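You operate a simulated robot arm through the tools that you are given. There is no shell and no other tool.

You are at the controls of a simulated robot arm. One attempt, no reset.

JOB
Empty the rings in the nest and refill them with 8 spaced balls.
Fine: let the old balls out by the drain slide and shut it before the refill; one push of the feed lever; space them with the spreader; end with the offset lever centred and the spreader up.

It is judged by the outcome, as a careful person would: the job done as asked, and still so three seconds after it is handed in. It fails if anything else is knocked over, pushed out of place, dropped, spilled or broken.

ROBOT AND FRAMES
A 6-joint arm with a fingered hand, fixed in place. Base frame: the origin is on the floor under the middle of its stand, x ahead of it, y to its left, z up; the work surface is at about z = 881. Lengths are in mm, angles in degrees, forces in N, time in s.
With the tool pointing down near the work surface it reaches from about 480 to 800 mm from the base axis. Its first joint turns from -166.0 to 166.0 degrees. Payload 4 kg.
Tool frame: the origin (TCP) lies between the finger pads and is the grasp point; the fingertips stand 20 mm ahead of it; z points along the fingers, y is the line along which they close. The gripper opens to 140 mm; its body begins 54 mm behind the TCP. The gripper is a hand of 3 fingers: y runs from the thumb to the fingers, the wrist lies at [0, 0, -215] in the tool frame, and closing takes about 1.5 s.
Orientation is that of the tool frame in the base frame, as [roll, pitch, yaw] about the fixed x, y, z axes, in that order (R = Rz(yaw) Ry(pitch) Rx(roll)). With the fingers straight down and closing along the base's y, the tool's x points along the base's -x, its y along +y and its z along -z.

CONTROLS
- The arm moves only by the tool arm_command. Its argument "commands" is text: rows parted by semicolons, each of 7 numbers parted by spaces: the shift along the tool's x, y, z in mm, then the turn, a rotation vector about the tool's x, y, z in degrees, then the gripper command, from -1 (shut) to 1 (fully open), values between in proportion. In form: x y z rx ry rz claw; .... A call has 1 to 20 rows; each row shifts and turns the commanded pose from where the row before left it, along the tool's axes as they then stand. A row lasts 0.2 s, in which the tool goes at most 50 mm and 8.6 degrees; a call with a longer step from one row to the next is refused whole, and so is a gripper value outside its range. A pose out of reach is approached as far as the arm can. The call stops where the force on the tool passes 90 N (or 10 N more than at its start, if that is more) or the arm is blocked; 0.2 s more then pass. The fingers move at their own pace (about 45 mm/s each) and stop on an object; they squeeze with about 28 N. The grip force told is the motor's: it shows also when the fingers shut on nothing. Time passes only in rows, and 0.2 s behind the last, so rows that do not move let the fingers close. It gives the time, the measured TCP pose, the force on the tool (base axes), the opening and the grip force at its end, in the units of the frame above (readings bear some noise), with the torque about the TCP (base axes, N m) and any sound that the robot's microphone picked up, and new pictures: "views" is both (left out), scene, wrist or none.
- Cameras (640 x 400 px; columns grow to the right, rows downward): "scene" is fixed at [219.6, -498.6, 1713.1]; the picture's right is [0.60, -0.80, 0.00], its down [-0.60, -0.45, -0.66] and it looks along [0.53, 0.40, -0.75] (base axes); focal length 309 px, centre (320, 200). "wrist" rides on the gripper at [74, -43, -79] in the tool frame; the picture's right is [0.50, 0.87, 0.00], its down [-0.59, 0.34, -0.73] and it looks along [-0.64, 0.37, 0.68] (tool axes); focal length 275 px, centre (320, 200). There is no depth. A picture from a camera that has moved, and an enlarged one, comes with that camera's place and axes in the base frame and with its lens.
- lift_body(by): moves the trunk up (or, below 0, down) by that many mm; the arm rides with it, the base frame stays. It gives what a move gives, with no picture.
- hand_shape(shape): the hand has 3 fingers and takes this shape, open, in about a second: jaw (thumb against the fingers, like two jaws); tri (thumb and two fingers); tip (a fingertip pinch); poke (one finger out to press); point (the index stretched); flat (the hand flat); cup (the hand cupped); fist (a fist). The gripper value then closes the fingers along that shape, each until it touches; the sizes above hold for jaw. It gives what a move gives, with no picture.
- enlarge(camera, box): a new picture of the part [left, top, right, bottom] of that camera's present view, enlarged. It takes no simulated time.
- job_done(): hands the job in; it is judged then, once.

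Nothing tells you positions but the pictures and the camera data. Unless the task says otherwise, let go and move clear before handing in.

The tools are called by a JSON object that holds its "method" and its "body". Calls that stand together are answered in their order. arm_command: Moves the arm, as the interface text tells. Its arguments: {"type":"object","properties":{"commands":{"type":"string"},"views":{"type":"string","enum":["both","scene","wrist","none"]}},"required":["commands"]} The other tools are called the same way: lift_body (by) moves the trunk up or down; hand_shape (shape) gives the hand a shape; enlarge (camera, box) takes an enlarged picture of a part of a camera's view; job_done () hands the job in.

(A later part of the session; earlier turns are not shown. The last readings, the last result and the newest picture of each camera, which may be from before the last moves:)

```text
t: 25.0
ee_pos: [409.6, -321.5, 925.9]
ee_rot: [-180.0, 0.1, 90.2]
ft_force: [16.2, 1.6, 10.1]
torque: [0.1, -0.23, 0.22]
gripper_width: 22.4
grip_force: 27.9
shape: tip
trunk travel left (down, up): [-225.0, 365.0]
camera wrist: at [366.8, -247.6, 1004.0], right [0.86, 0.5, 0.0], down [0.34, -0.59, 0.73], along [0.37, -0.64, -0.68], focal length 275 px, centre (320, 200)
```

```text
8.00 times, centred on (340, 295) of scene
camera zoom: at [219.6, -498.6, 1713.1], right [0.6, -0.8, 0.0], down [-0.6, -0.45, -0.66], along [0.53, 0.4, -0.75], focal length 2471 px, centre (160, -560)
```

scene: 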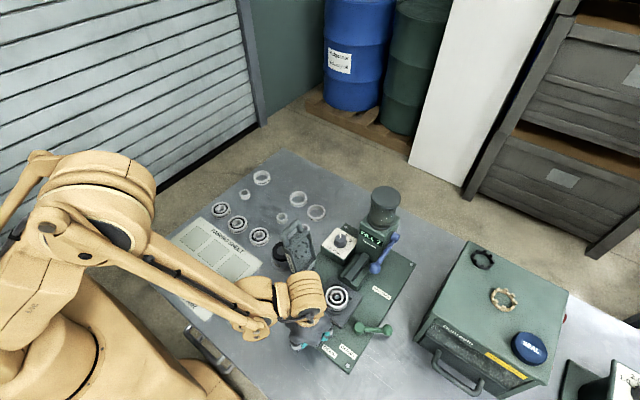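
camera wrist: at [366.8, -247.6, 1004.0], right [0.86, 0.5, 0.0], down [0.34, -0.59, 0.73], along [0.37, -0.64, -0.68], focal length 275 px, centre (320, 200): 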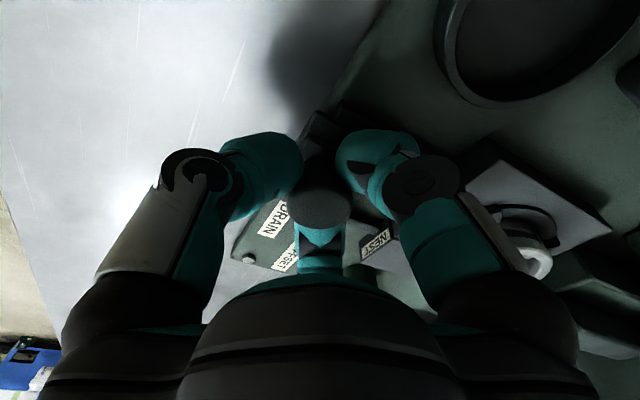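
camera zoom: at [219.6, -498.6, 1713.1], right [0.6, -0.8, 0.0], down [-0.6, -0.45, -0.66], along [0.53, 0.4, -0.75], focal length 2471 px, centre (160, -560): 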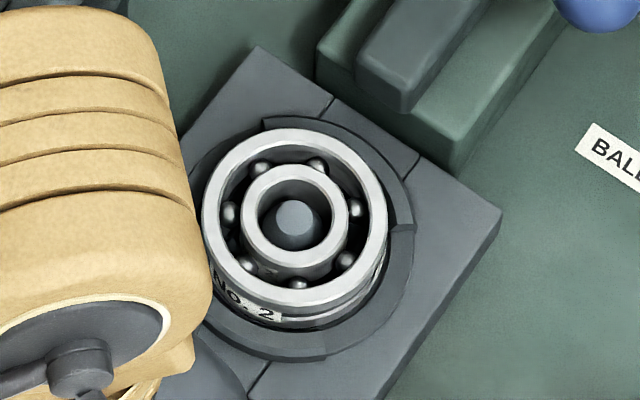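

The slide seems to be at its stop, with about 16 N resisting, but the balls are still in the rings. I'll hold and wait to see whether they drop.

{"method": "arm_command", "body": {"commands": "0 0 0 0 0 0 -1; 0 0 0 0 0 0 -1; 0 0 0 0 0 0 -1; 0 0 0 0 0 0 -1; 0 0 0 0 0 0 -1; 0 0 0 0 0 0 -1", "views": "none"}}

{"method": "enlarge", "body": {"camera": "scene", "box": [310, 270, 370, 320]}}

{"method": "enlarge", "body": {"camera": "wrist", "box": [300, 100, 600, 300]}}

```text
t: 26.4
ee_pos: [408.7, -321.4, 925.8]
ee_rot: [-179.9, -0.1, 90.1]
ft_force: [22.9, -0.7, 15.6]
torque: [0.03, -0.38, 0.26]
gripper_width: 22.4
grip_force: 28.4
shape: tip
trunk travel left (down, up): [-225.0, 365.0]
```

```text
8.00 times, centred on (340, 295) of scene
camera zoom: at [219.6, -498.6, 1713.1], right [0.6, -0.8, 0.0], down [-0.6, -0.45, -0.66], along [0.53, 0.4, -0.75], focal length 2471 px, centre (160, -560)
```

zoom: 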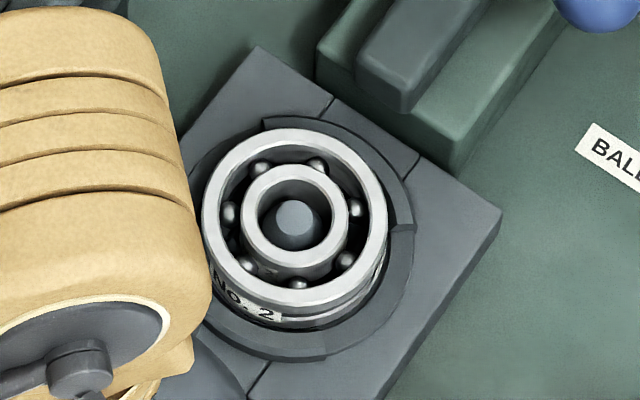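

```text
2.00 times, centred on (450, 200) of wrist
camera zoom: at [366.5, -247.5, 1003.8], right [0.86, 0.5, 0.0], down [0.34, -0.59, 0.73], along [0.37, -0.64, -0.68], focal length 551 px, centre (60, 200)
```

zoom: 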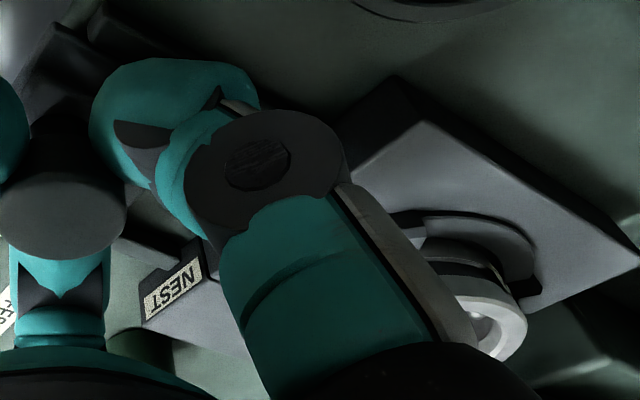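

With the inner ring centred the balls can't leave, as in a real bearing, so the rings probably have to be offset while the drain is open. I'll relax the pull, let go of the slide (left open), lift clear and check that it stays open.

{"method": "arm_command", "body": {"commands": "0 2 0 0 0 0 -1; 0 0 0 0 0 0 0.1; 0 0 0 0 0 0 0.1; 0 0 0 0 0 0 0.1; 0 0 0 0 0 0 0.1; 0 0 0 0 0 0 0.1; 0 0 0 0 0 0 0.1; 0 0 -20 0 0 0 0.1; 0 0 -40 0 0 0 0.1; 0 0 -40 0 0 0 0.1; 0 0 -40 0 0 0 0.1; 0 0 0 0 0 0 0.1"}}

{"method": "enlarge", "body": {"camera": "scene", "box": [260, 250, 420, 380]}}

{"method": "enlarge", "body": {"camera": "wrist", "box": [200, 0, 520, 240]}}

```text
t: 29.0
ee_pos: [409.8, -320.5, 1064.9]
ee_rot: [180.0, 0.0, 90.0]
ft_force: [-0.1, 0.2, -0.7]
torque: [0.02, -0.03, 0.0]
gripper_width: 76.5
grip_force: 0.1
shape: tip
trunk travel left (down, up): [-225.0, 365.0]
camera wrist: at [367.0, -247.5, 1144.5], right [0.87, 0.5, 0.0], down [0.34, -0.59, 0.73], along [0.37, -0.64, -0.68], focal length 275 px, centre (320, 200)
```

scene: 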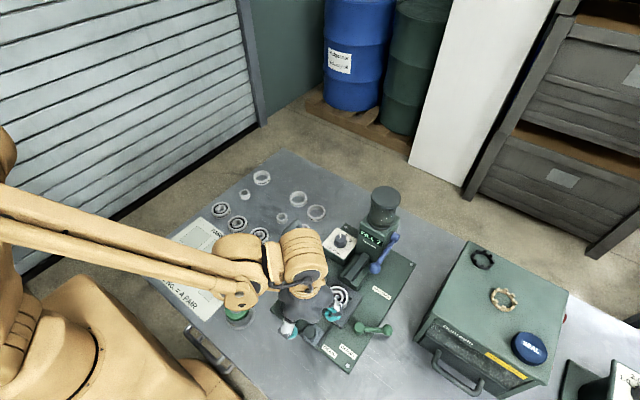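
wrist: 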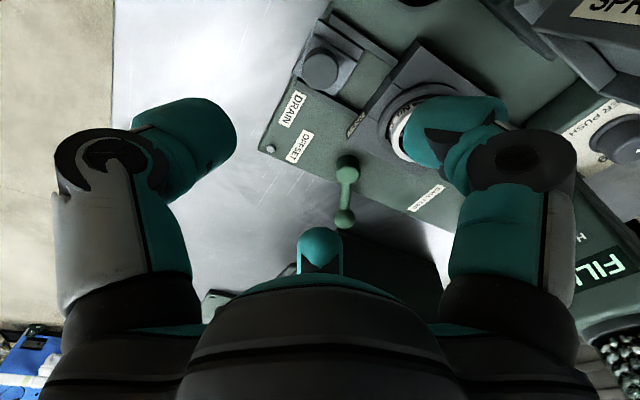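

```text
3.08 times, centred on (340, 315) of scene
camera zoom: at [219.6, -498.6, 1713.1], right [0.6, -0.8, 0.0], down [-0.6, -0.45, -0.66], along [0.53, 0.4, -0.75], focal length 950 px, centre (258, -154)
```

zoom: 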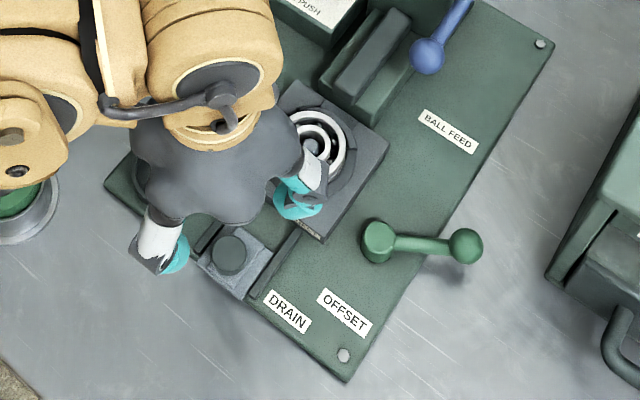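

```text
1.67 times, centred on (360, 120) of wrist
camera zoom: at [367.0, -247.5, 1144.5], right [0.87, 0.5, 0.0], down [0.34, -0.59, 0.73], along [0.37, -0.64, -0.68], focal length 459 px, centre (253, 333)
```

zoom: 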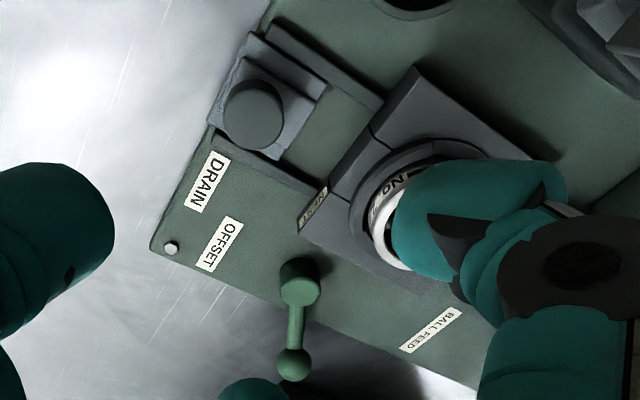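

The slide stays open by itself. Next is the offset lever: the ball is near (530, -469, 926) on a pivot at (498, -411). I'll come above the ball with the same hand orientation, with the lever arm in the gap between fingers.

{"method": "arm_command", "body": {"commands": "-30 24 0 0 0 0 0.1; -30 24 0 0 0 0 0.1; -30 24 0 0 0 0 0.1; -30 24 0 0 0 0 0.1; -28.5 24 0 0 0 0 0.1; 0 0 30 0 0 0 0.1; 0 0 35 0 0 0 0.1; 0 0 0 0 0 0 0.1"}}

{"method": "enlarge", "body": {"camera": "wrist", "box": [180, 0, 500, 260]}}

{"method": "enlarge", "body": {"camera": "scene", "box": [310, 250, 430, 360]}}

```text
t: 30.8
ee_pos: [528.6, -470.5, 1001.3]
ee_rot: [179.9, 0.0, 90.0]
ft_force: [-6.2, 8.6, 2.1]
torque: [-0.33, -0.21, -0.14]
gripper_width: 74.7
grip_force: 0.0
shape: tip
trunk travel left (down, up): [-225.0, 365.0]
camera wrist: at [485.8, -397.3, 1080.1], right [0.87, 0.5, 0.0], down [0.34, -0.59, 0.74], along [0.37, -0.64, -0.68], focal length 275 px, centre (320, 200)
```

scene: 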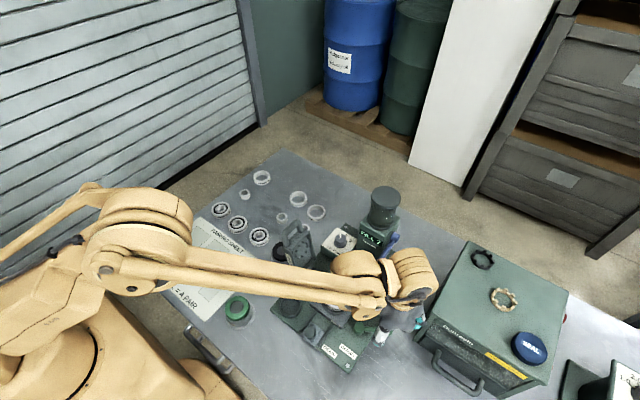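
wrist: 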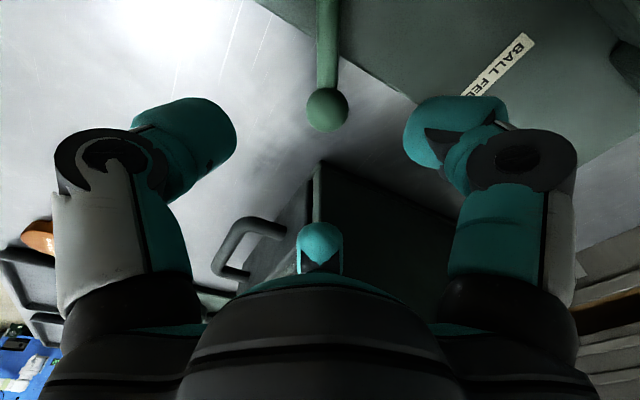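

```text
1.54 times, centred on (340, 130) of wrist
camera zoom: at [485.8, -397.3, 1080.1], right [0.87, 0.5, 0.0], down [0.34, -0.59, 0.74], along [0.37, -0.64, -0.68], focal length 424 px, centre (289, 308)
```

zoom: 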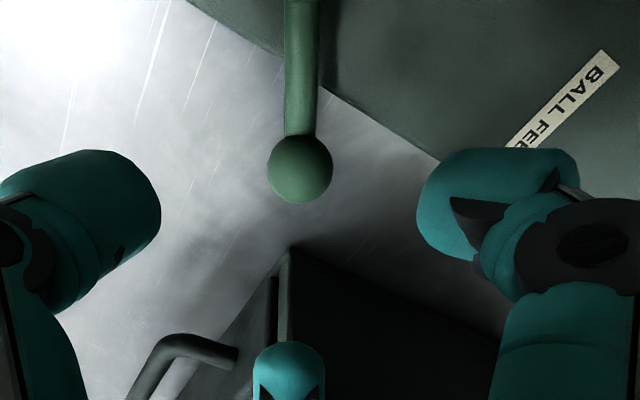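

```text
3.64 times, centred on (370, 305) of scene
camera zoom: at [219.6, -498.6, 1713.1], right [0.6, -0.8, 0.0], down [-0.6, -0.45, -0.66], along [0.53, 0.4, -0.75], focal length 1123 px, centre (138, -182)
```

zoom: 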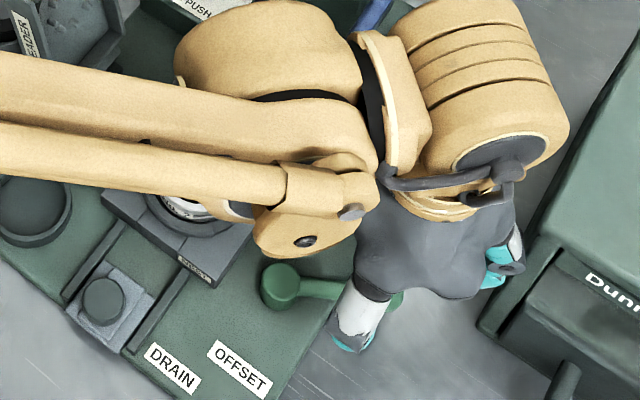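

The force reading shows a light touch of about 10 N pushing back from the -y side, so the outer finger must be against the Dunrevin box. I'll back away at once.

{"method": "arm_command", "body": {"commands": "15 -9 0 0 0 0 0.1; 15 -9 0 0 0 0 0.1; 0 0 -20 0 0 0 0.1; 0 0 0 0 0 0 0.1"}}

{"method": "enlarge", "body": {"camera": "scene", "box": [400, 220, 600, 400]}}

{"method": "enlarge", "body": {"camera": "wrist", "box": [180, 0, 500, 260]}}

```text
t: 31.8
ee_pos: [513.3, -440.3, 1021.2]
ee_rot: [180.0, 0.0, 90.1]
ft_force: [0.1, -0.4, -0.8]
torque: [-0.03, 0.0, 0.01]
gripper_width: 76.6
grip_force: 0.0
shape: tip
trunk travel left (down, up): [-225.0, 365.0]
camera wrist: at [469.9, -366.7, 1100.3], right [0.86, 0.5, 0.0], down [0.34, -0.59, 0.73], along [0.37, -0.64, -0.68], focal length 275 px, centre (320, 200)
```

scene: 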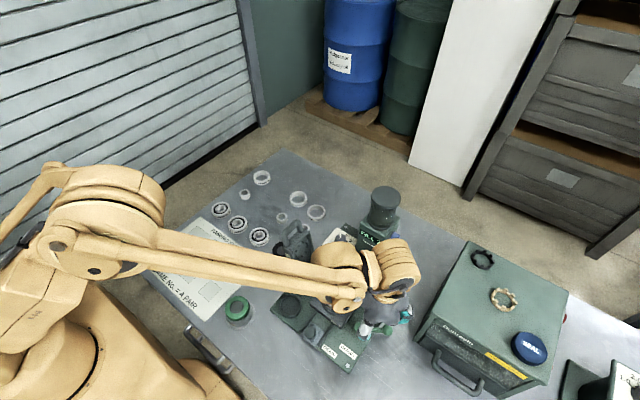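
wrist: 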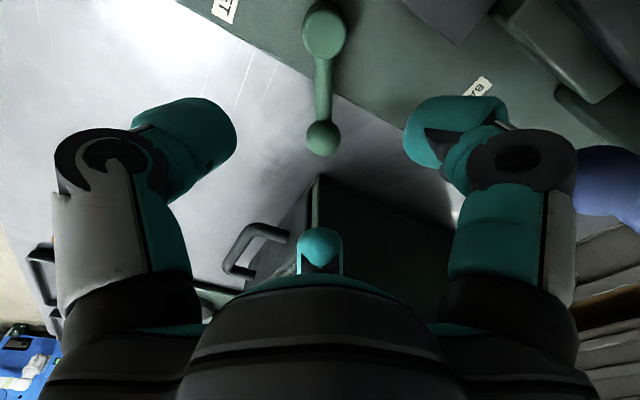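

```text
2.22 times, centred on (500, 310) of scene
camera zoom: at [219.6, -498.6, 1713.1], right [0.6, -0.8, 0.0], down [-0.6, -0.45, -0.66], along [0.53, 0.4, -0.75], focal length 686 px, centre (-80, -44)
```

zoom: 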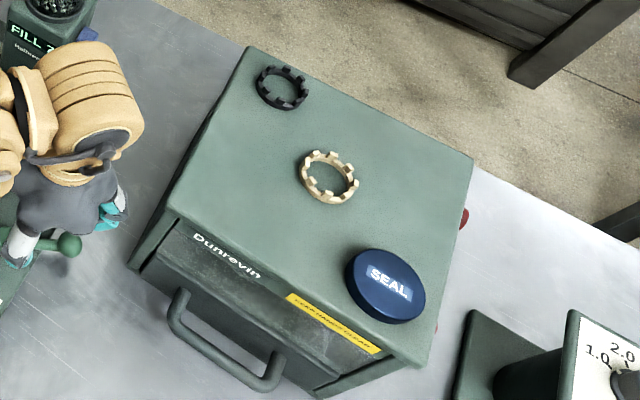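

```text
1.54 times, centred on (340, 130) of wrist
camera zoom: at [469.9, -366.7, 1100.3], right [0.86, 0.5, 0.0], down [0.34, -0.59, 0.73], along [0.37, -0.64, -0.68], focal length 424 px, centre (289, 308)
```

zoom: 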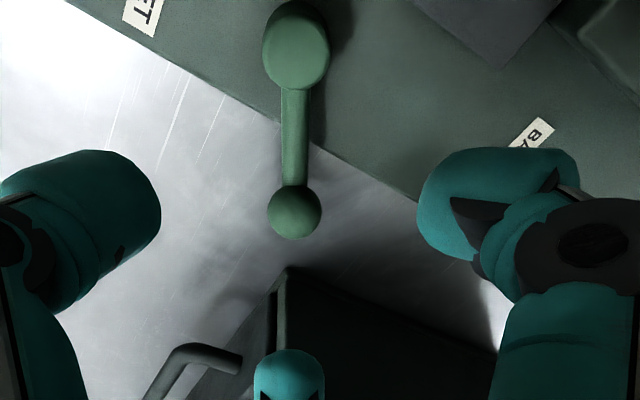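

The box hasn't moved in the picture, and its near corner is at about (571, -540) with its top near z 1044. I'll use closed fingertips as a compact pusher instead, coming down on the +x side of the lever ball and keeping clear of the box.

{"method": "arm_command", "body": {"commands": "0 0 0 0 0 0 -1; 0 0 0 0 0 0 -1; 0 0 0 0 0 0 -1; 0 0 0 0 0 0 -1; 0 0 0 0 0 0 -1; 0 0 0 0 0 0 -1; -5 24 0 0 0 0 -1; -5 24 0 0 0 0 -1; -5 23 0 0 0 0 -1; 0 0 0 0 0 0 -1"}}

{"method": "enlarge", "body": {"camera": "wrist", "box": [180, 0, 500, 260]}}

{"method": "enlarge", "body": {"camera": "scene", "box": [320, 230, 460, 360]}}

```text
t: 34.0
ee_pos: [582.7, -456.0, 1021.8]
ee_rot: [-179.9, 0.0, 90.2]
ft_force: [-0.5, 0.6, -0.3]
torque: [0.02, -0.02, 0.0]
gripper_width: 0.0
grip_force: 28.4
shape: tip
trunk travel left (down, up): [-225.0, 365.0]
camera wrist: at [540.5, -381.6, 1100.2], right [0.87, 0.5, 0.0], down [0.34, -0.59, 0.73], along [0.37, -0.64, -0.68], focal length 275 px, centre (320, 200)
```

scene: 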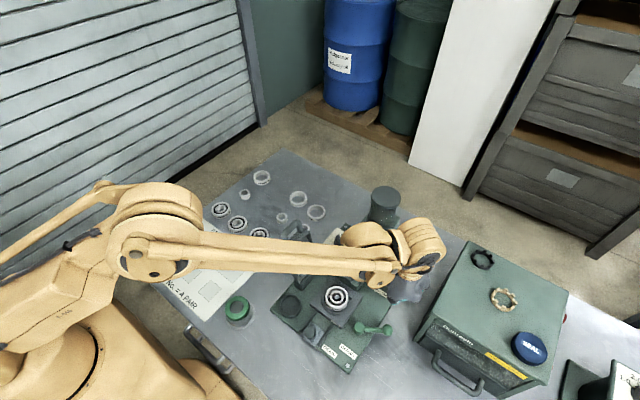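
wrist: 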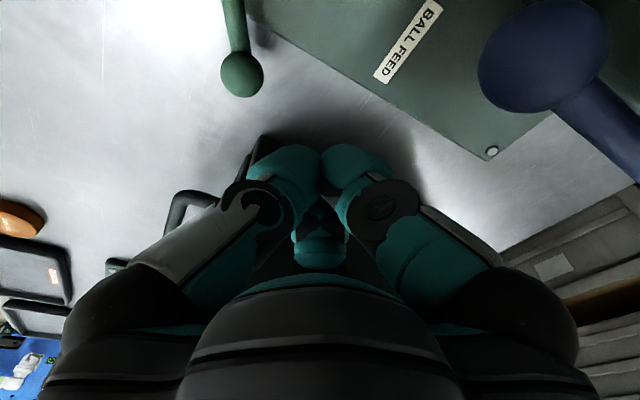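

```text
1.54 times, centred on (340, 130) of wrist
camera zoom: at [540.5, -381.6, 1100.2], right [0.87, 0.5, 0.0], down [0.34, -0.59, 0.73], along [0.37, -0.64, -0.68], focal length 424 px, centre (289, 308)
```

zoom: 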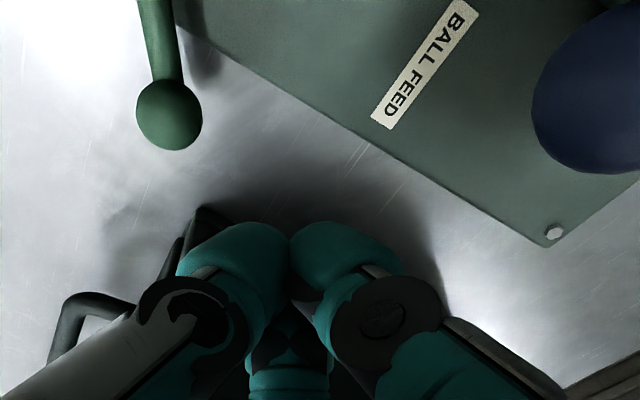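

```text
3.08 times, centred on (390, 295) of scene
camera zoom: at [219.6, -498.6, 1713.1], right [0.6, -0.8, 0.0], down [-0.6, -0.45, -0.66], along [0.53, 0.4, -0.75], focal length 950 px, centre (105, -92)
```

zoom: 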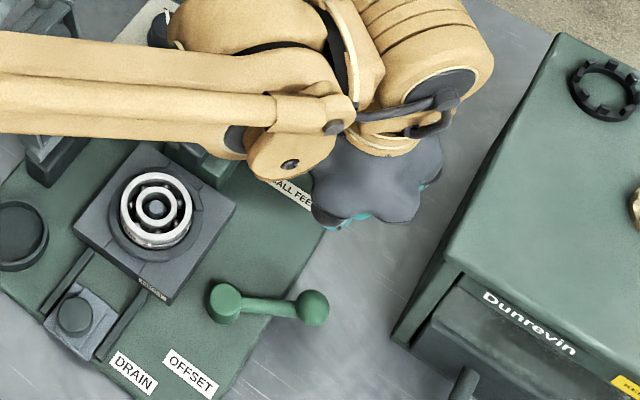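

{"method": "arm_command", "body": {"commands": "0 0 30 0 0 0 -1; 0 0 30 0 0 0 -1; 0 0 20 0 0 0 -1; 0 0 8 0 0 0 -1; 0 0 0 0 0 0 -1"}}

{"method": "enlarge", "body": {"camera": "wrist", "box": [120, 0, 440, 260]}}

```text
t: 35.2
ee_pos: [583.9, -455.1, 933.9]
ee_rot: [180.0, 0.0, 90.0]
ft_force: [-0.4, 1.0, -0.7]
torque: [0.01, -0.02, 0.02]
gripper_width: 0.0
grip_force: 27.9
shape: tip
trunk travel left (down, up): [-225.0, 365.0]
camera wrist: at [541.0, -382.2, 1012.4], right [0.87, 0.5, 0.0], down [0.34, -0.59, 0.73], along [0.37, -0.64, -0.68], focal length 275 px, centre (320, 200)
```

scene: 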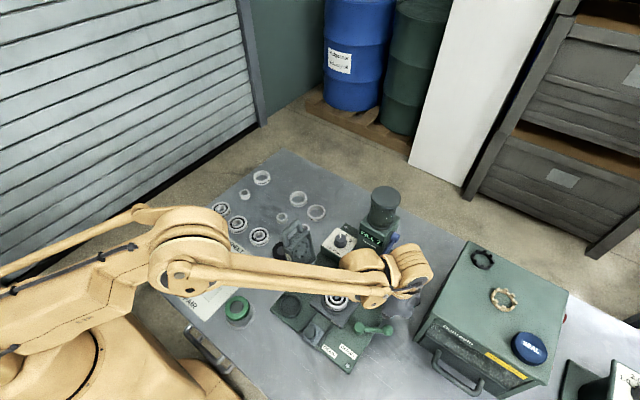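
wrist: 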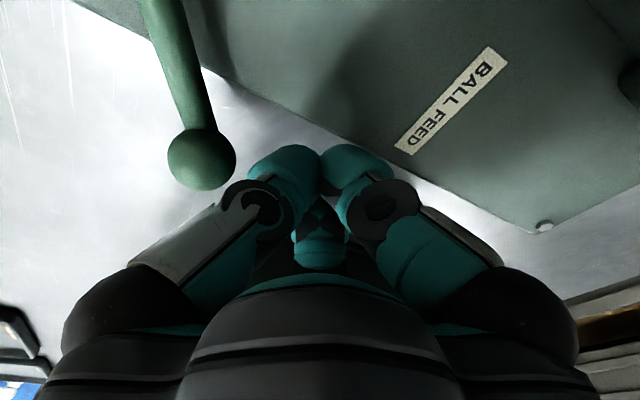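

```text
1.54 times, centred on (280, 130) of wrist
camera zoom: at [541.0, -382.2, 1012.4], right [0.87, 0.5, 0.0], down [0.34, -0.59, 0.73], along [0.37, -0.64, -0.68], focal length 424 px, centre (382, 308)
```

zoom: 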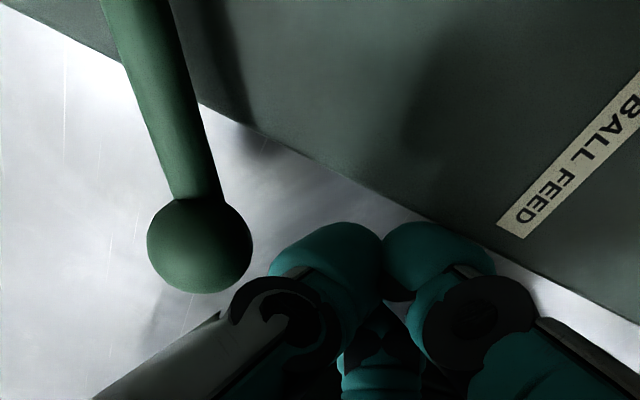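

{"method": "arm_command", "body": {"commands": "0 -5 0 0 0 0 -1; 0 -5 0 0 0 0 -1; 0 -4 0 0 0 0 -1; 0 -4 0 0 0 0 -1; 0 0 0 0 0 0 -1"}}

{"method": "enlarge", "body": {"camera": "wrist", "box": [120, 0, 440, 260]}}

{"method": "enlarge", "body": {"camera": "scene", "box": [310, 270, 430, 370]}}

```text
t: 36.4
ee_pos: [564.7, -453.9, 933.6]
ee_rot: [-180.0, 0.0, 90.1]
ft_force: [1.0, -0.1, -0.7]
torque: [0.03, -0.02, 0.01]
gripper_width: 0.2
grip_force: 27.7
shape: tip
trunk travel left (down, up): [-225.0, 365.0]
camera wrist: at [522.2, -381.4, 1011.6], right [0.86, 0.5, 0.0], down [0.34, -0.59, 0.73], along [0.37, -0.64, -0.68], focal length 275 px, centre (320, 200)
```

scene: 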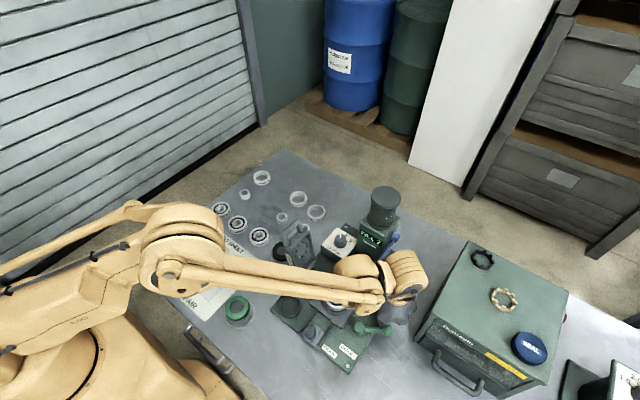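
wrist: 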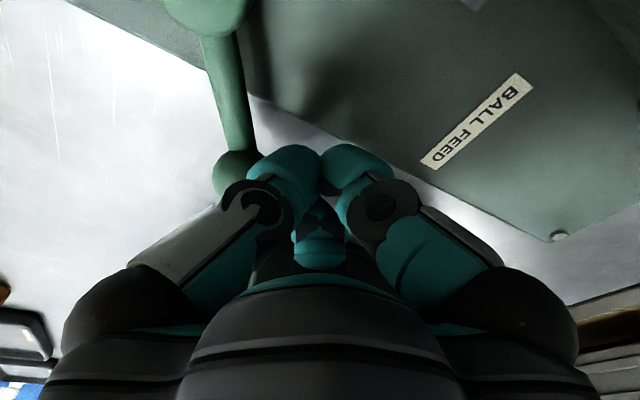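

```text
1.54 times, centred on (280, 130) of wrist
camera zoom: at [522.2, -381.4, 1011.6], right [0.86, 0.5, 0.0], down [0.34, -0.59, 0.73], along [0.37, -0.64, -0.68], focal length 424 px, centre (382, 308)
```

zoom: 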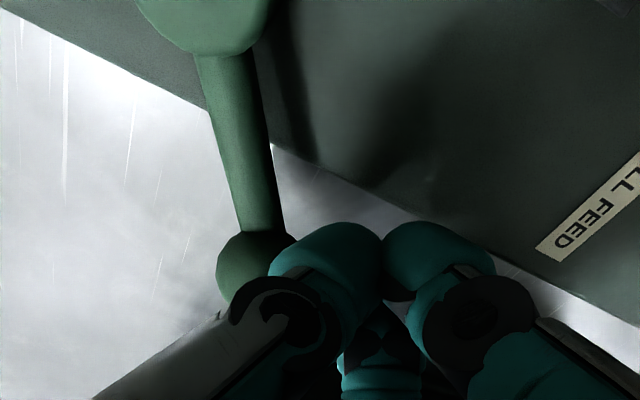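

```text
4.00 times, centred on (370, 320) of scene
camera zoom: at [219.6, -498.6, 1713.1], right [0.6, -0.8, 0.0], down [-0.6, -0.45, -0.66], along [0.53, 0.4, -0.75], focal length 1236 px, centre (120, -280)
```

zoom: 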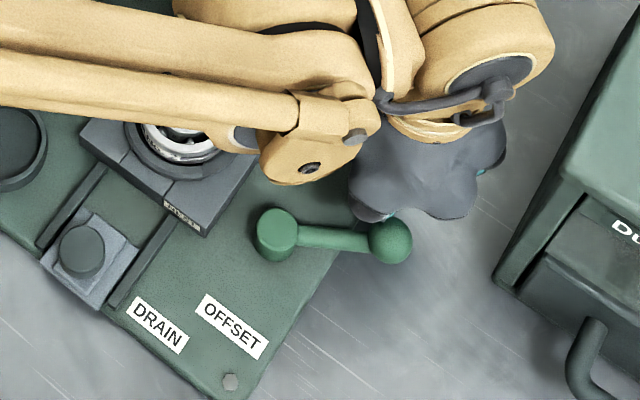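

{"method": "arm_command", "body": {"commands": "0 -4 0 0 0 0 -1; 0 -4 0 0 0 0 -1; 0 -4 0 0 0 0 -1; 0 -4 0 0 0 0 -1; 0 0 0 0 0 0 -1"}}

{"method": "enlarge", "body": {"camera": "wrist", "box": [120, 0, 440, 260]}}

{"method": "enlarge", "body": {"camera": "scene", "box": [310, 270, 430, 370]}}

```text
t: 37.6
ee_pos: [548.1, -454.9, 931.3]
ee_rot: [179.9, 0.0, 90.1]
ft_force: [0.5, 0.1, -0.9]
torque: [0.01, 0.01, 0.0]
gripper_width: 0.0
grip_force: 28.1
shape: tip
trunk travel left (down, up): [-225.0, 365.0]
camera wrist: at [505.9, -381.3, 1011.3], right [0.87, 0.5, 0.0], down [0.34, -0.59, 0.73], along [0.37, -0.64, -0.68], focal length 275 px, centre (320, 200)
```

scene: 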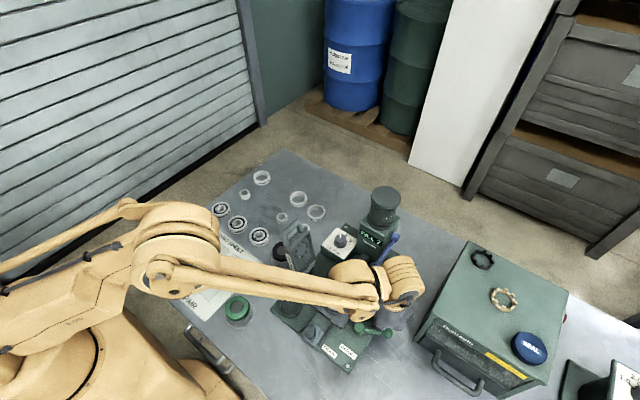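
wrist: 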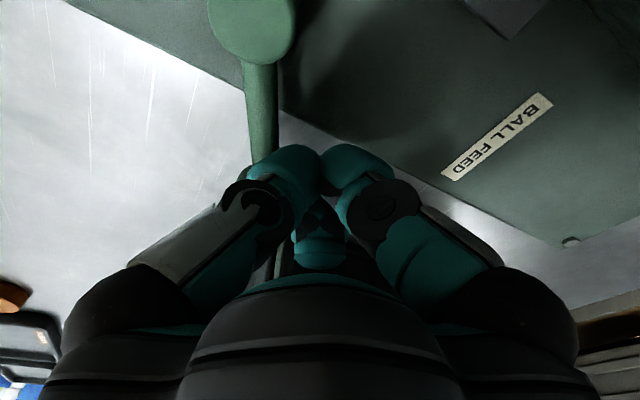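

```text
1.54 times, centred on (280, 130) of wrist
camera zoom: at [505.9, -381.3, 1011.3], right [0.87, 0.5, 0.0], down [0.34, -0.59, 0.73], along [0.37, -0.64, -0.68], focal length 424 px, centre (382, 308)
```

zoom: 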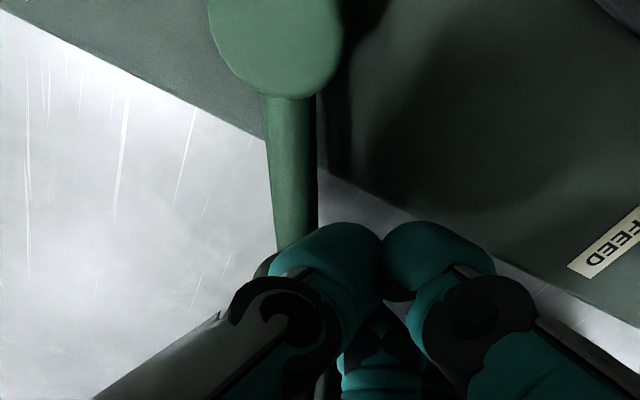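

```text
4.00 times, centred on (370, 320) of scene
camera zoom: at [219.6, -498.6, 1713.1], right [0.6, -0.8, 0.0], down [-0.6, -0.45, -0.66], along [0.53, 0.4, -0.75], focal length 1236 px, centre (120, -280)
```

zoom: 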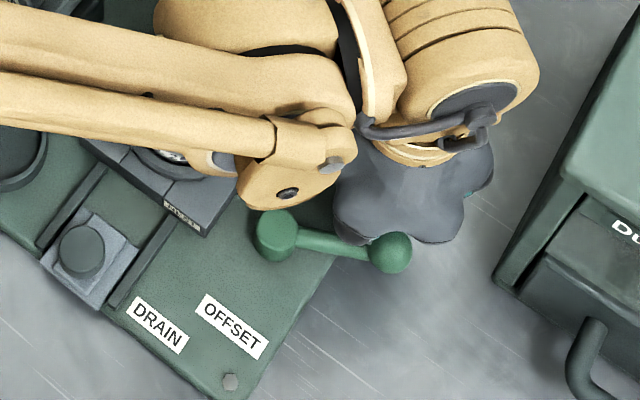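

The lever swings with hardly any force. I'll keep pushing in -x until there is a stop.

{"method": "arm_command", "body": {"commands": "0 -4 0 0 0 0 -1; 0 -4 0 0 0 0 -1; 0 -4 0 0 0 0 -1; 0 -4 0 0 0 0 -1; 0 -4 0 0 0 0 -1; 0 0 0 0 0 0 -1"}}

{"method": "enlarge", "body": {"camera": "scene", "box": [310, 270, 430, 370]}}

```text
t: 39.0
ee_pos: [528.4, -455.8, 933.1]
ee_rot: [180.0, 0.0, 90.1]
ft_force: [-0.3, 1.1, -1.0]
torque: [-0.02, -0.01, 0.01]
gripper_width: 0.0
grip_force: 27.8
shape: tip
trunk travel left (down, up): [-225.0, 365.0]
camera wrist: at [485.7, -381.3, 1011.5], right [0.87, 0.5, 0.0], down [0.34, -0.59, 0.73], along [0.37, -0.64, -0.68], focal length 275 px, centre (320, 200)
```

scene: 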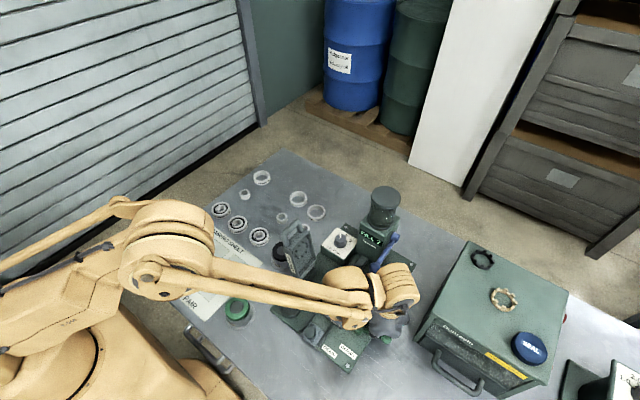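
wrist: 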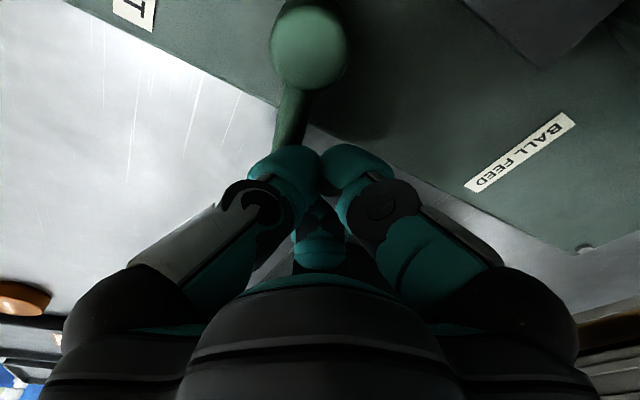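

```text
4.00 times, centred on (370, 320) of scene
camera zoom: at [219.6, -498.6, 1713.1], right [0.6, -0.8, 0.0], down [-0.6, -0.45, -0.66], along [0.53, 0.4, -0.75], focal length 1236 px, centre (120, -280)
```

zoom: 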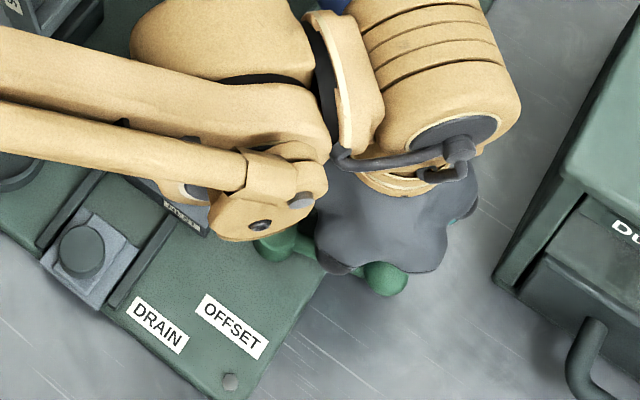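

{"method": "arm_command", "body": {"commands": "0 -4 0 0 0 0 -1; 0 -4 0 0 0 0 -1; 0 -4 0 0 0 0 -1; 0 -4 0 0 0 0 -1; 0 0 0 0 0 0 -1"}}

{"method": "enlarge", "body": {"camera": "scene", "box": [310, 270, 430, 370]}}

```text
t: 40.2
ee_pos: [512.1, -454.7, 931.3]
ee_rot: [-179.9, 0.0, 90.0]
ft_force: [-0.2, 0.0, 0.5]
torque: [-0.01, 0.01, -0.01]
gripper_width: 0.1
grip_force: 28.5
shape: tip
trunk travel left (down, up): [-225.0, 365.0]
camera wrist: at [470.1, -380.9, 1011.0], right [0.87, 0.5, 0.0], down [0.34, -0.59, 0.73], along [0.37, -0.64, -0.68], focal length 275 px, centre (320, 200)
```

scene: 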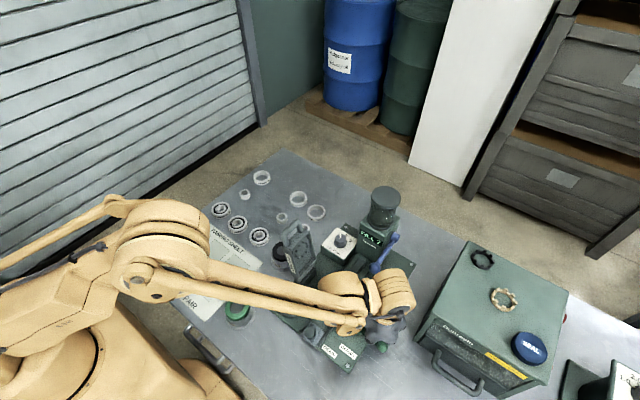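
wrist: 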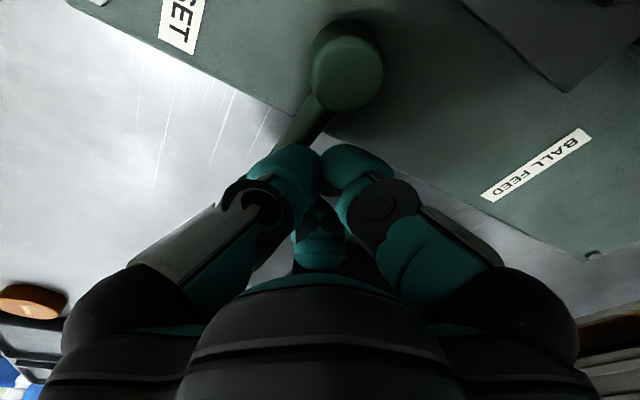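

```text
4.00 times, centred on (370, 320) of scene
camera zoom: at [219.6, -498.6, 1713.1], right [0.6, -0.8, 0.0], down [-0.6, -0.45, -0.66], along [0.53, 0.4, -0.75], focal length 1236 px, centre (120, -280)
```

zoom: 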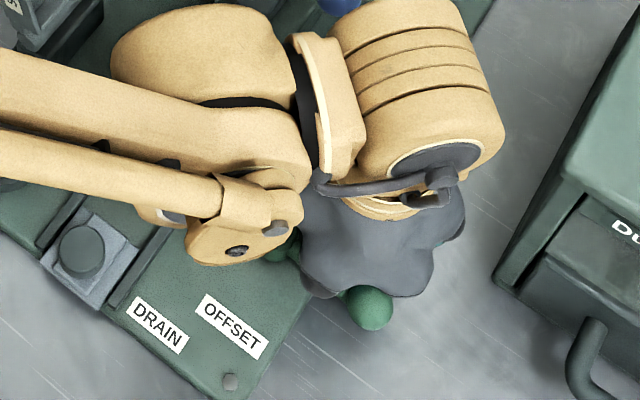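

{"method": "arm_command", "body": {"commands": "0 -4 0 0 0 0 -1; 0 -4 0 0 0 0 -1; 0 -4 0 0 0 0 -1; 0 -4 0 0 0 0 -1; 0 0 0 0 0 0 -1"}}

{"method": "enlarge", "body": {"camera": "scene", "box": [310, 270, 430, 370]}}

```text
t: 41.4
ee_pos: [497.2, -455.9, 932.6]
ee_rot: [180.0, 0.0, 90.1]
ft_force: [-0.3, 0.3, 1.3]
torque: [0.01, 0.02, 0.02]
gripper_width: 0.1
grip_force: 27.8
shape: tip
trunk travel left (down, up): [-225.0, 365.0]
camera wrist: at [454.1, -381.1, 1011.6], right [0.87, 0.5, 0.0], down [0.34, -0.59, 0.73], along [0.37, -0.64, -0.68], focal length 275 px, centre (320, 200)
```

scene: 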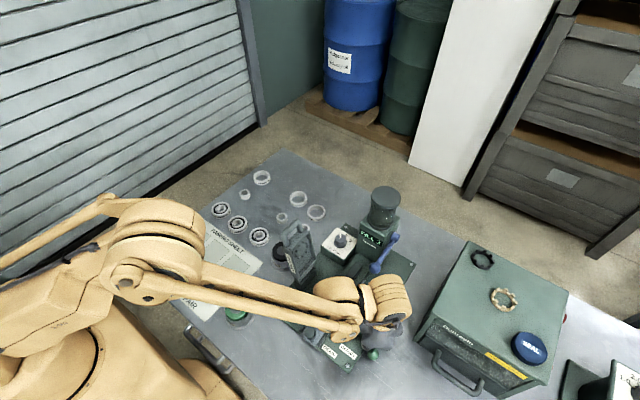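
wrist: 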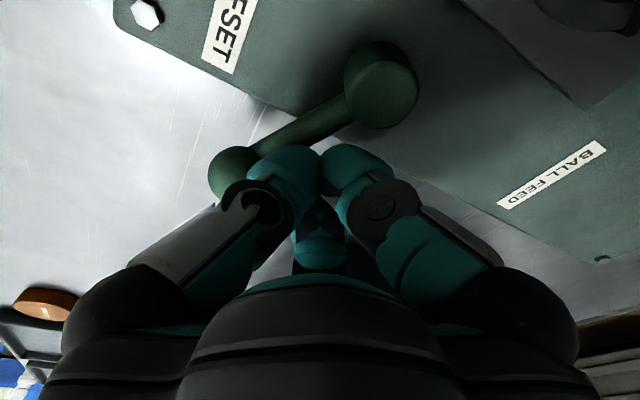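

```text
4.00 times, centred on (370, 320) of scene
camera zoom: at [219.6, -498.6, 1713.1], right [0.6, -0.8, 0.0], down [-0.6, -0.45, -0.66], along [0.53, 0.4, -0.75], focal length 1236 px, centre (120, -280)
```

zoom: 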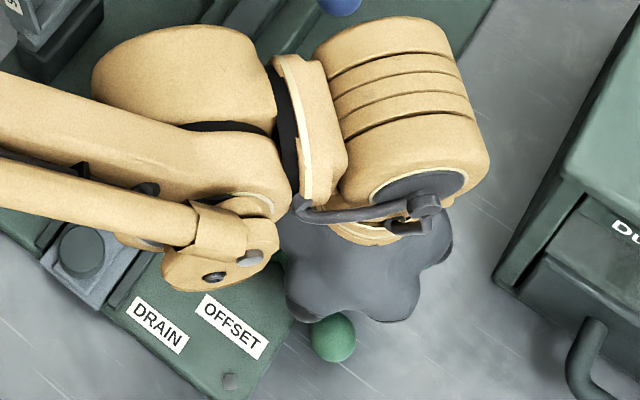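

The lever has turned about 60° to roughly -121°. I'll back the fingers off and lift to look at the rings.

{"method": "arm_command", "body": {"commands": "0 10 0 0 0 0 -1; 0 0 -40 0 0 0 -1; 0 0 -40 0 0 0 -1; 0 0 -40 0 0 0 -1; -10 30 -40 0 0 0 -1; 0 0 0 0 0 0 -1"}}

{"method": "enlarge", "body": {"camera": "scene", "box": [310, 270, 370, 320]}}

{"method": "enlarge", "body": {"camera": "scene", "box": [260, 260, 400, 380]}}

```text
refused: row 5 steps farther than a row can; nothing moved
```

```text
8.00 times, centred on (340, 295) of scene
camera zoom: at [219.6, -498.6, 1713.1], right [0.6, -0.8, 0.0], down [-0.6, -0.45, -0.66], along [0.53, 0.4, -0.75], focal length 2471 px, centre (160, -560)
```

zoom: 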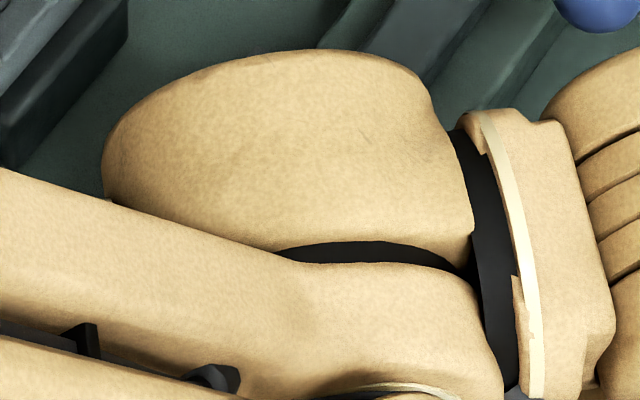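

```text
3.33 times, centred on (330, 320) of scene
camera zoom: at [219.6, -498.6, 1713.1], right [0.6, -0.8, 0.0], down [-0.6, -0.45, -0.66], along [0.53, 0.4, -0.75], focal length 1030 px, centre (287, -200)
```

zoom: 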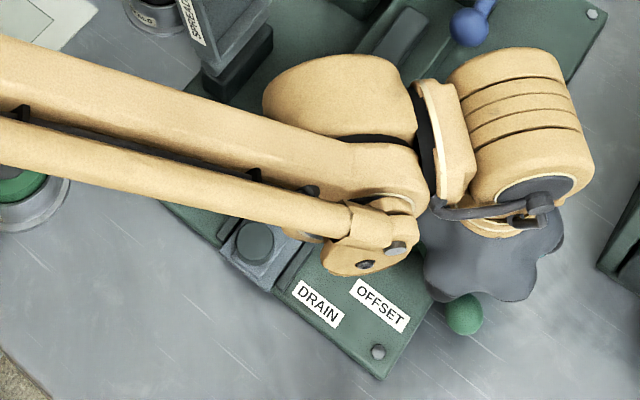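

{"method": "arm_command", "body": {"commands": "0 10 0 0 0 0 -1; 0 0 -40 0 0 0 -1; 0 0 -40 0 0 0 -1; 0 30 -30 0 0 0 -1; 0 40 0 0 0 0 -1; 0 0 0 0 0 0 -1"}}

{"method": "enlarge", "body": {"camera": "scene", "box": [310, 270, 370, 320]}}

{"method": "enlarge", "body": {"camera": "scene", "box": [260, 260, 400, 380]}}

```text
t: 42.8
ee_pos: [577.0, -455.9, 1043.1]
ee_rot: [-180.0, 0.0, 90.1]
ft_force: [0.0, 0.0, 0.1]
torque: [-0.02, -0.01, -0.01]
gripper_width: 0.0
grip_force: 27.9
shape: tip
trunk travel left (down, up): [-225.0, 365.0]
camera wrist: at [534.2, -380.6, 1123.1], right [0.87, 0.5, 0.0], down [0.34, -0.59, 0.73], along [0.37, -0.64, -0.68], focal length 275 px, centre (320, 200)
```

scene: 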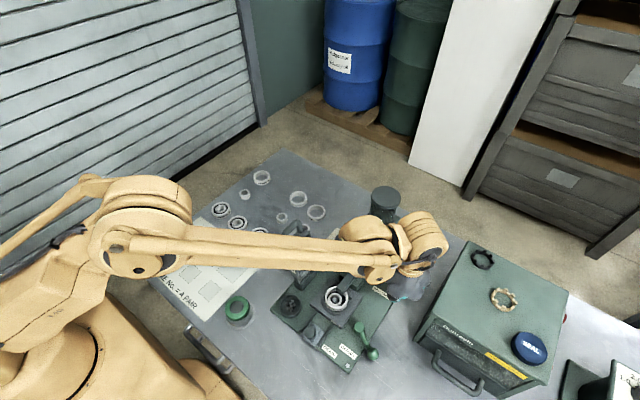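
wrist: 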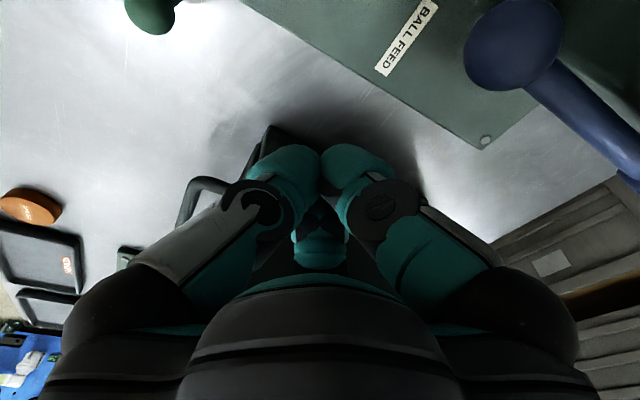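

```text
8.00 times, centred on (340, 295) of scene
camera zoom: at [219.6, -498.6, 1713.1], right [0.6, -0.8, 0.0], down [-0.6, -0.45, -0.66], along [0.53, 0.4, -0.75], focal length 2471 px, centre (160, -560)
```

zoom: 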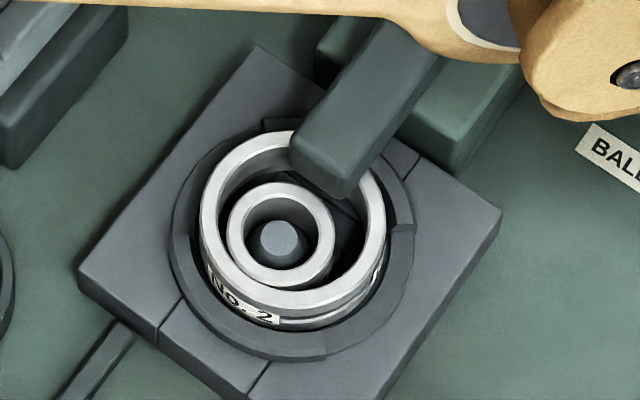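

```text
3.33 times, centred on (330, 320) of scene
camera zoom: at [219.6, -498.6, 1713.1], right [0.6, -0.8, 0.0], down [-0.6, -0.45, -0.66], along [0.53, 0.4, -0.75], focal length 1030 px, centre (287, -200)
```

zoom: 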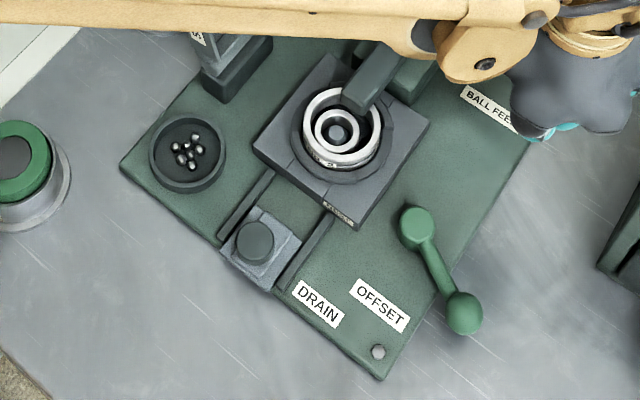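

The seven old balls are in the catch cup, the rings are empty and the inner ring is offset with the chute over it. Next I'll shut the drain: over to the knob at about (410, -321), grip it and push it home.

{"method": "arm_command", "body": {"commands": "0 0 -45 0 0 0 -1; 27 -33.4 0 0 0 0 0.1; 27 -33.4 0 0 0 0 0.1; 27 -33.4 0 0 0 0 0.1; 27 -33.4 0 0 0 0 0.1; 26.5 -33.4 0 0 0 0 0.1; 0 0 40 0 0 0 0.1; 0 0 40 0 0 0 0.1; 0 0 0 0 0 0 0.1"}}

{"method": "enlarge", "body": {"camera": "wrist", "box": [180, 0, 500, 240]}}

```text
t: 44.8
ee_pos: [408.9, -323.2, 1005.8]
ee_rot: [-180.0, -0.1, 90.1]
ft_force: [-0.4, 0.2, 0.6]
torque: [0.03, -0.01, -0.02]
gripper_width: 77.1
grip_force: 0.3
shape: tip
trunk travel left (down, up): [-225.0, 365.0]
camera wrist: at [365.4, -248.2, 1085.0], right [0.87, 0.5, 0.0], down [0.34, -0.59, 0.73], along [0.37, -0.64, -0.68], focal length 275 px, centre (320, 200)
```

scene: 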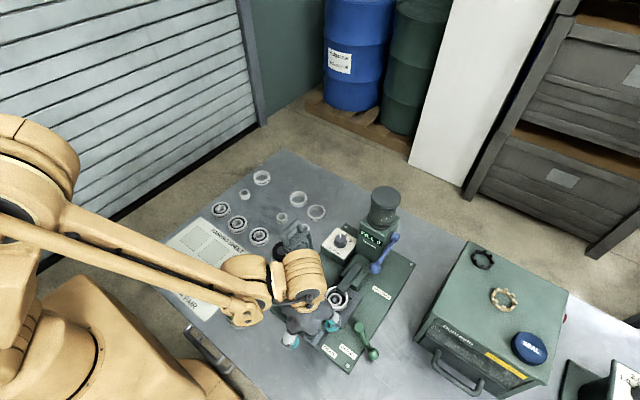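
wrist: 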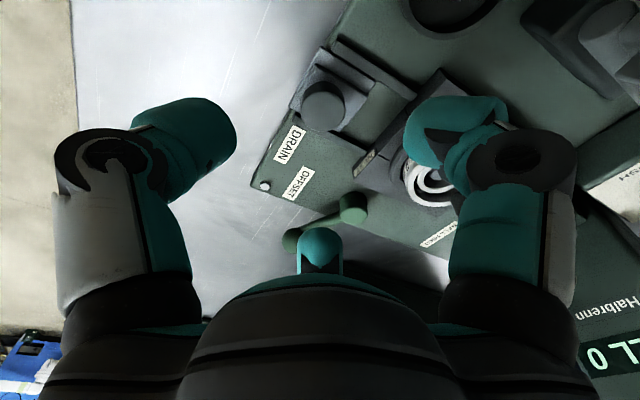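

```text
1.67 times, centred on (340, 120) of wrist
camera zoom: at [365.4, -248.2, 1085.0], right [0.87, 0.5, 0.0], down [0.34, -0.59, 0.73], along [0.37, -0.64, -0.68], focal length 459 px, centre (287, 333)
```

zoom: 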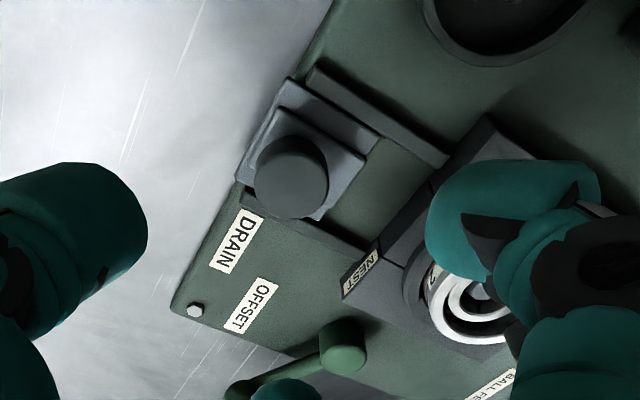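

The display now reads FILL 0, so it shows the ball count in the rings and the dial has to be judged by its pointer. Now I'll go down onto the drain knob and grip it.

{"method": "arm_command", "body": {"commands": "1.5 0.5 30 0 0 0 0.1; 0 0 30 0 0 0 0.1; 0 0 15 0 0 0 0.1; 0 0 5 0 0 0 0.1; 0 0 0 0 0 0 -1; 0 0 0 0 0 0 -1; 0 0 0 0 0 0 -1; 0 0 0 0 0 0 -1; 0 0 0 0 0 0 -1; 0 0 0 0 0 0 -1; 0 0 0 0 0 0 -1", "views": "wrist"}}

```text
t: 47.2
ee_pos: [410.7, -319.2, 927.0]
ee_rot: [-179.9, -0.1, 90.2]
ft_force: [-0.4, 5.8, -8.4]
torque: [0.16, -0.02, 0.03]
gripper_width: 22.6
grip_force: 28.4
shape: tip
trunk travel left (down, up): [-225.0, 365.0]
camera wrist: at [368.5, -245.6, 1006.1], right [0.86, 0.5, 0.0], down [0.34, -0.59, 0.73], along [0.37, -0.64, -0.68], focal length 275 px, centre (320, 200)
```

wrist: 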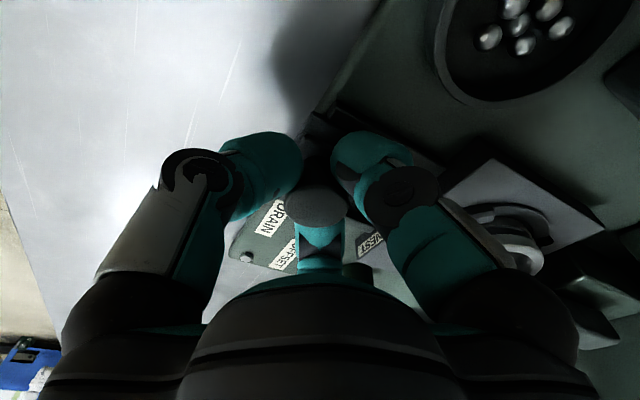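

{"method": "arm_command", "body": {"commands": "0 5 0 0 0 0 -1; 0 5 0 0 0 0 -1; 0 5 0 0 0 0 -1; 0 5 0 0 0 0 -1; 0 5 0 0 0 0 -1; 0 4 0 0 0 0 -1; 0 0 0 0 0 0 -1", "views": "wrist"}}

{"method": "arm_command", "body": {"commands": "0 2 0 0 0 0 -1; 0 2 0 0 0 0 -1; 0 1 0 0 0 0 -1; 0 0 0 0 0 0 -1", "views": "wrist"}}

```text
t: 48.8
ee_pos: [439.6, -318.5, 927.3]
ee_rot: [-180.0, 0.0, 90.2]
ft_force: [1.2, 0.9, -2.6]
torque: [0.08, -0.07, -0.01]
gripper_width: 22.5
grip_force: 28.0
shape: tip
trunk travel left (down, up): [-225.0, 365.0]
camera wrist: at [396.4, -245.2, 1005.8], right [0.87, 0.5, 0.0], down [0.34, -0.59, 0.73], along [0.37, -0.64, -0.68], focal length 275 px, centre (320, 200)
```

wrist: 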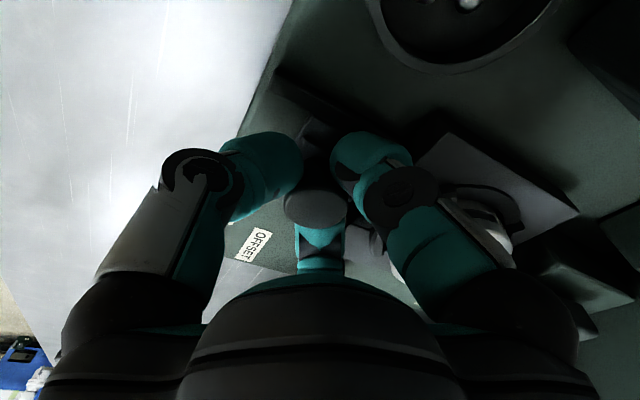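

```text
t: 49.8
ee_pos: [442.7, -318.8, 927.1]
ee_rot: [-180.0, 0.1, 90.1]
ft_force: [-19.6, 5.9, -16.7]
torque: [0.19, 0.21, -0.07]
gripper_width: 22.1
grip_force: 27.7
shape: tip
trunk travel left (down, up): [-225.0, 365.0]
camera wrist: at [399.5, -245.4, 1006.6], right [0.87, 0.5, 0.0], down [0.34, -0.59, 0.73], along [0.37, -0.64, -0.68], focal length 275 px, centre (320, 200)
```

wrist: 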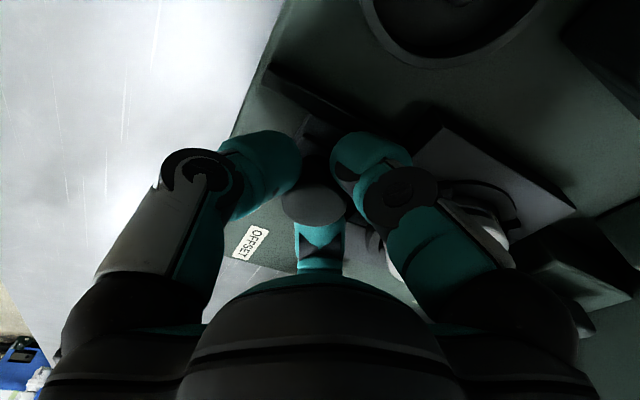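

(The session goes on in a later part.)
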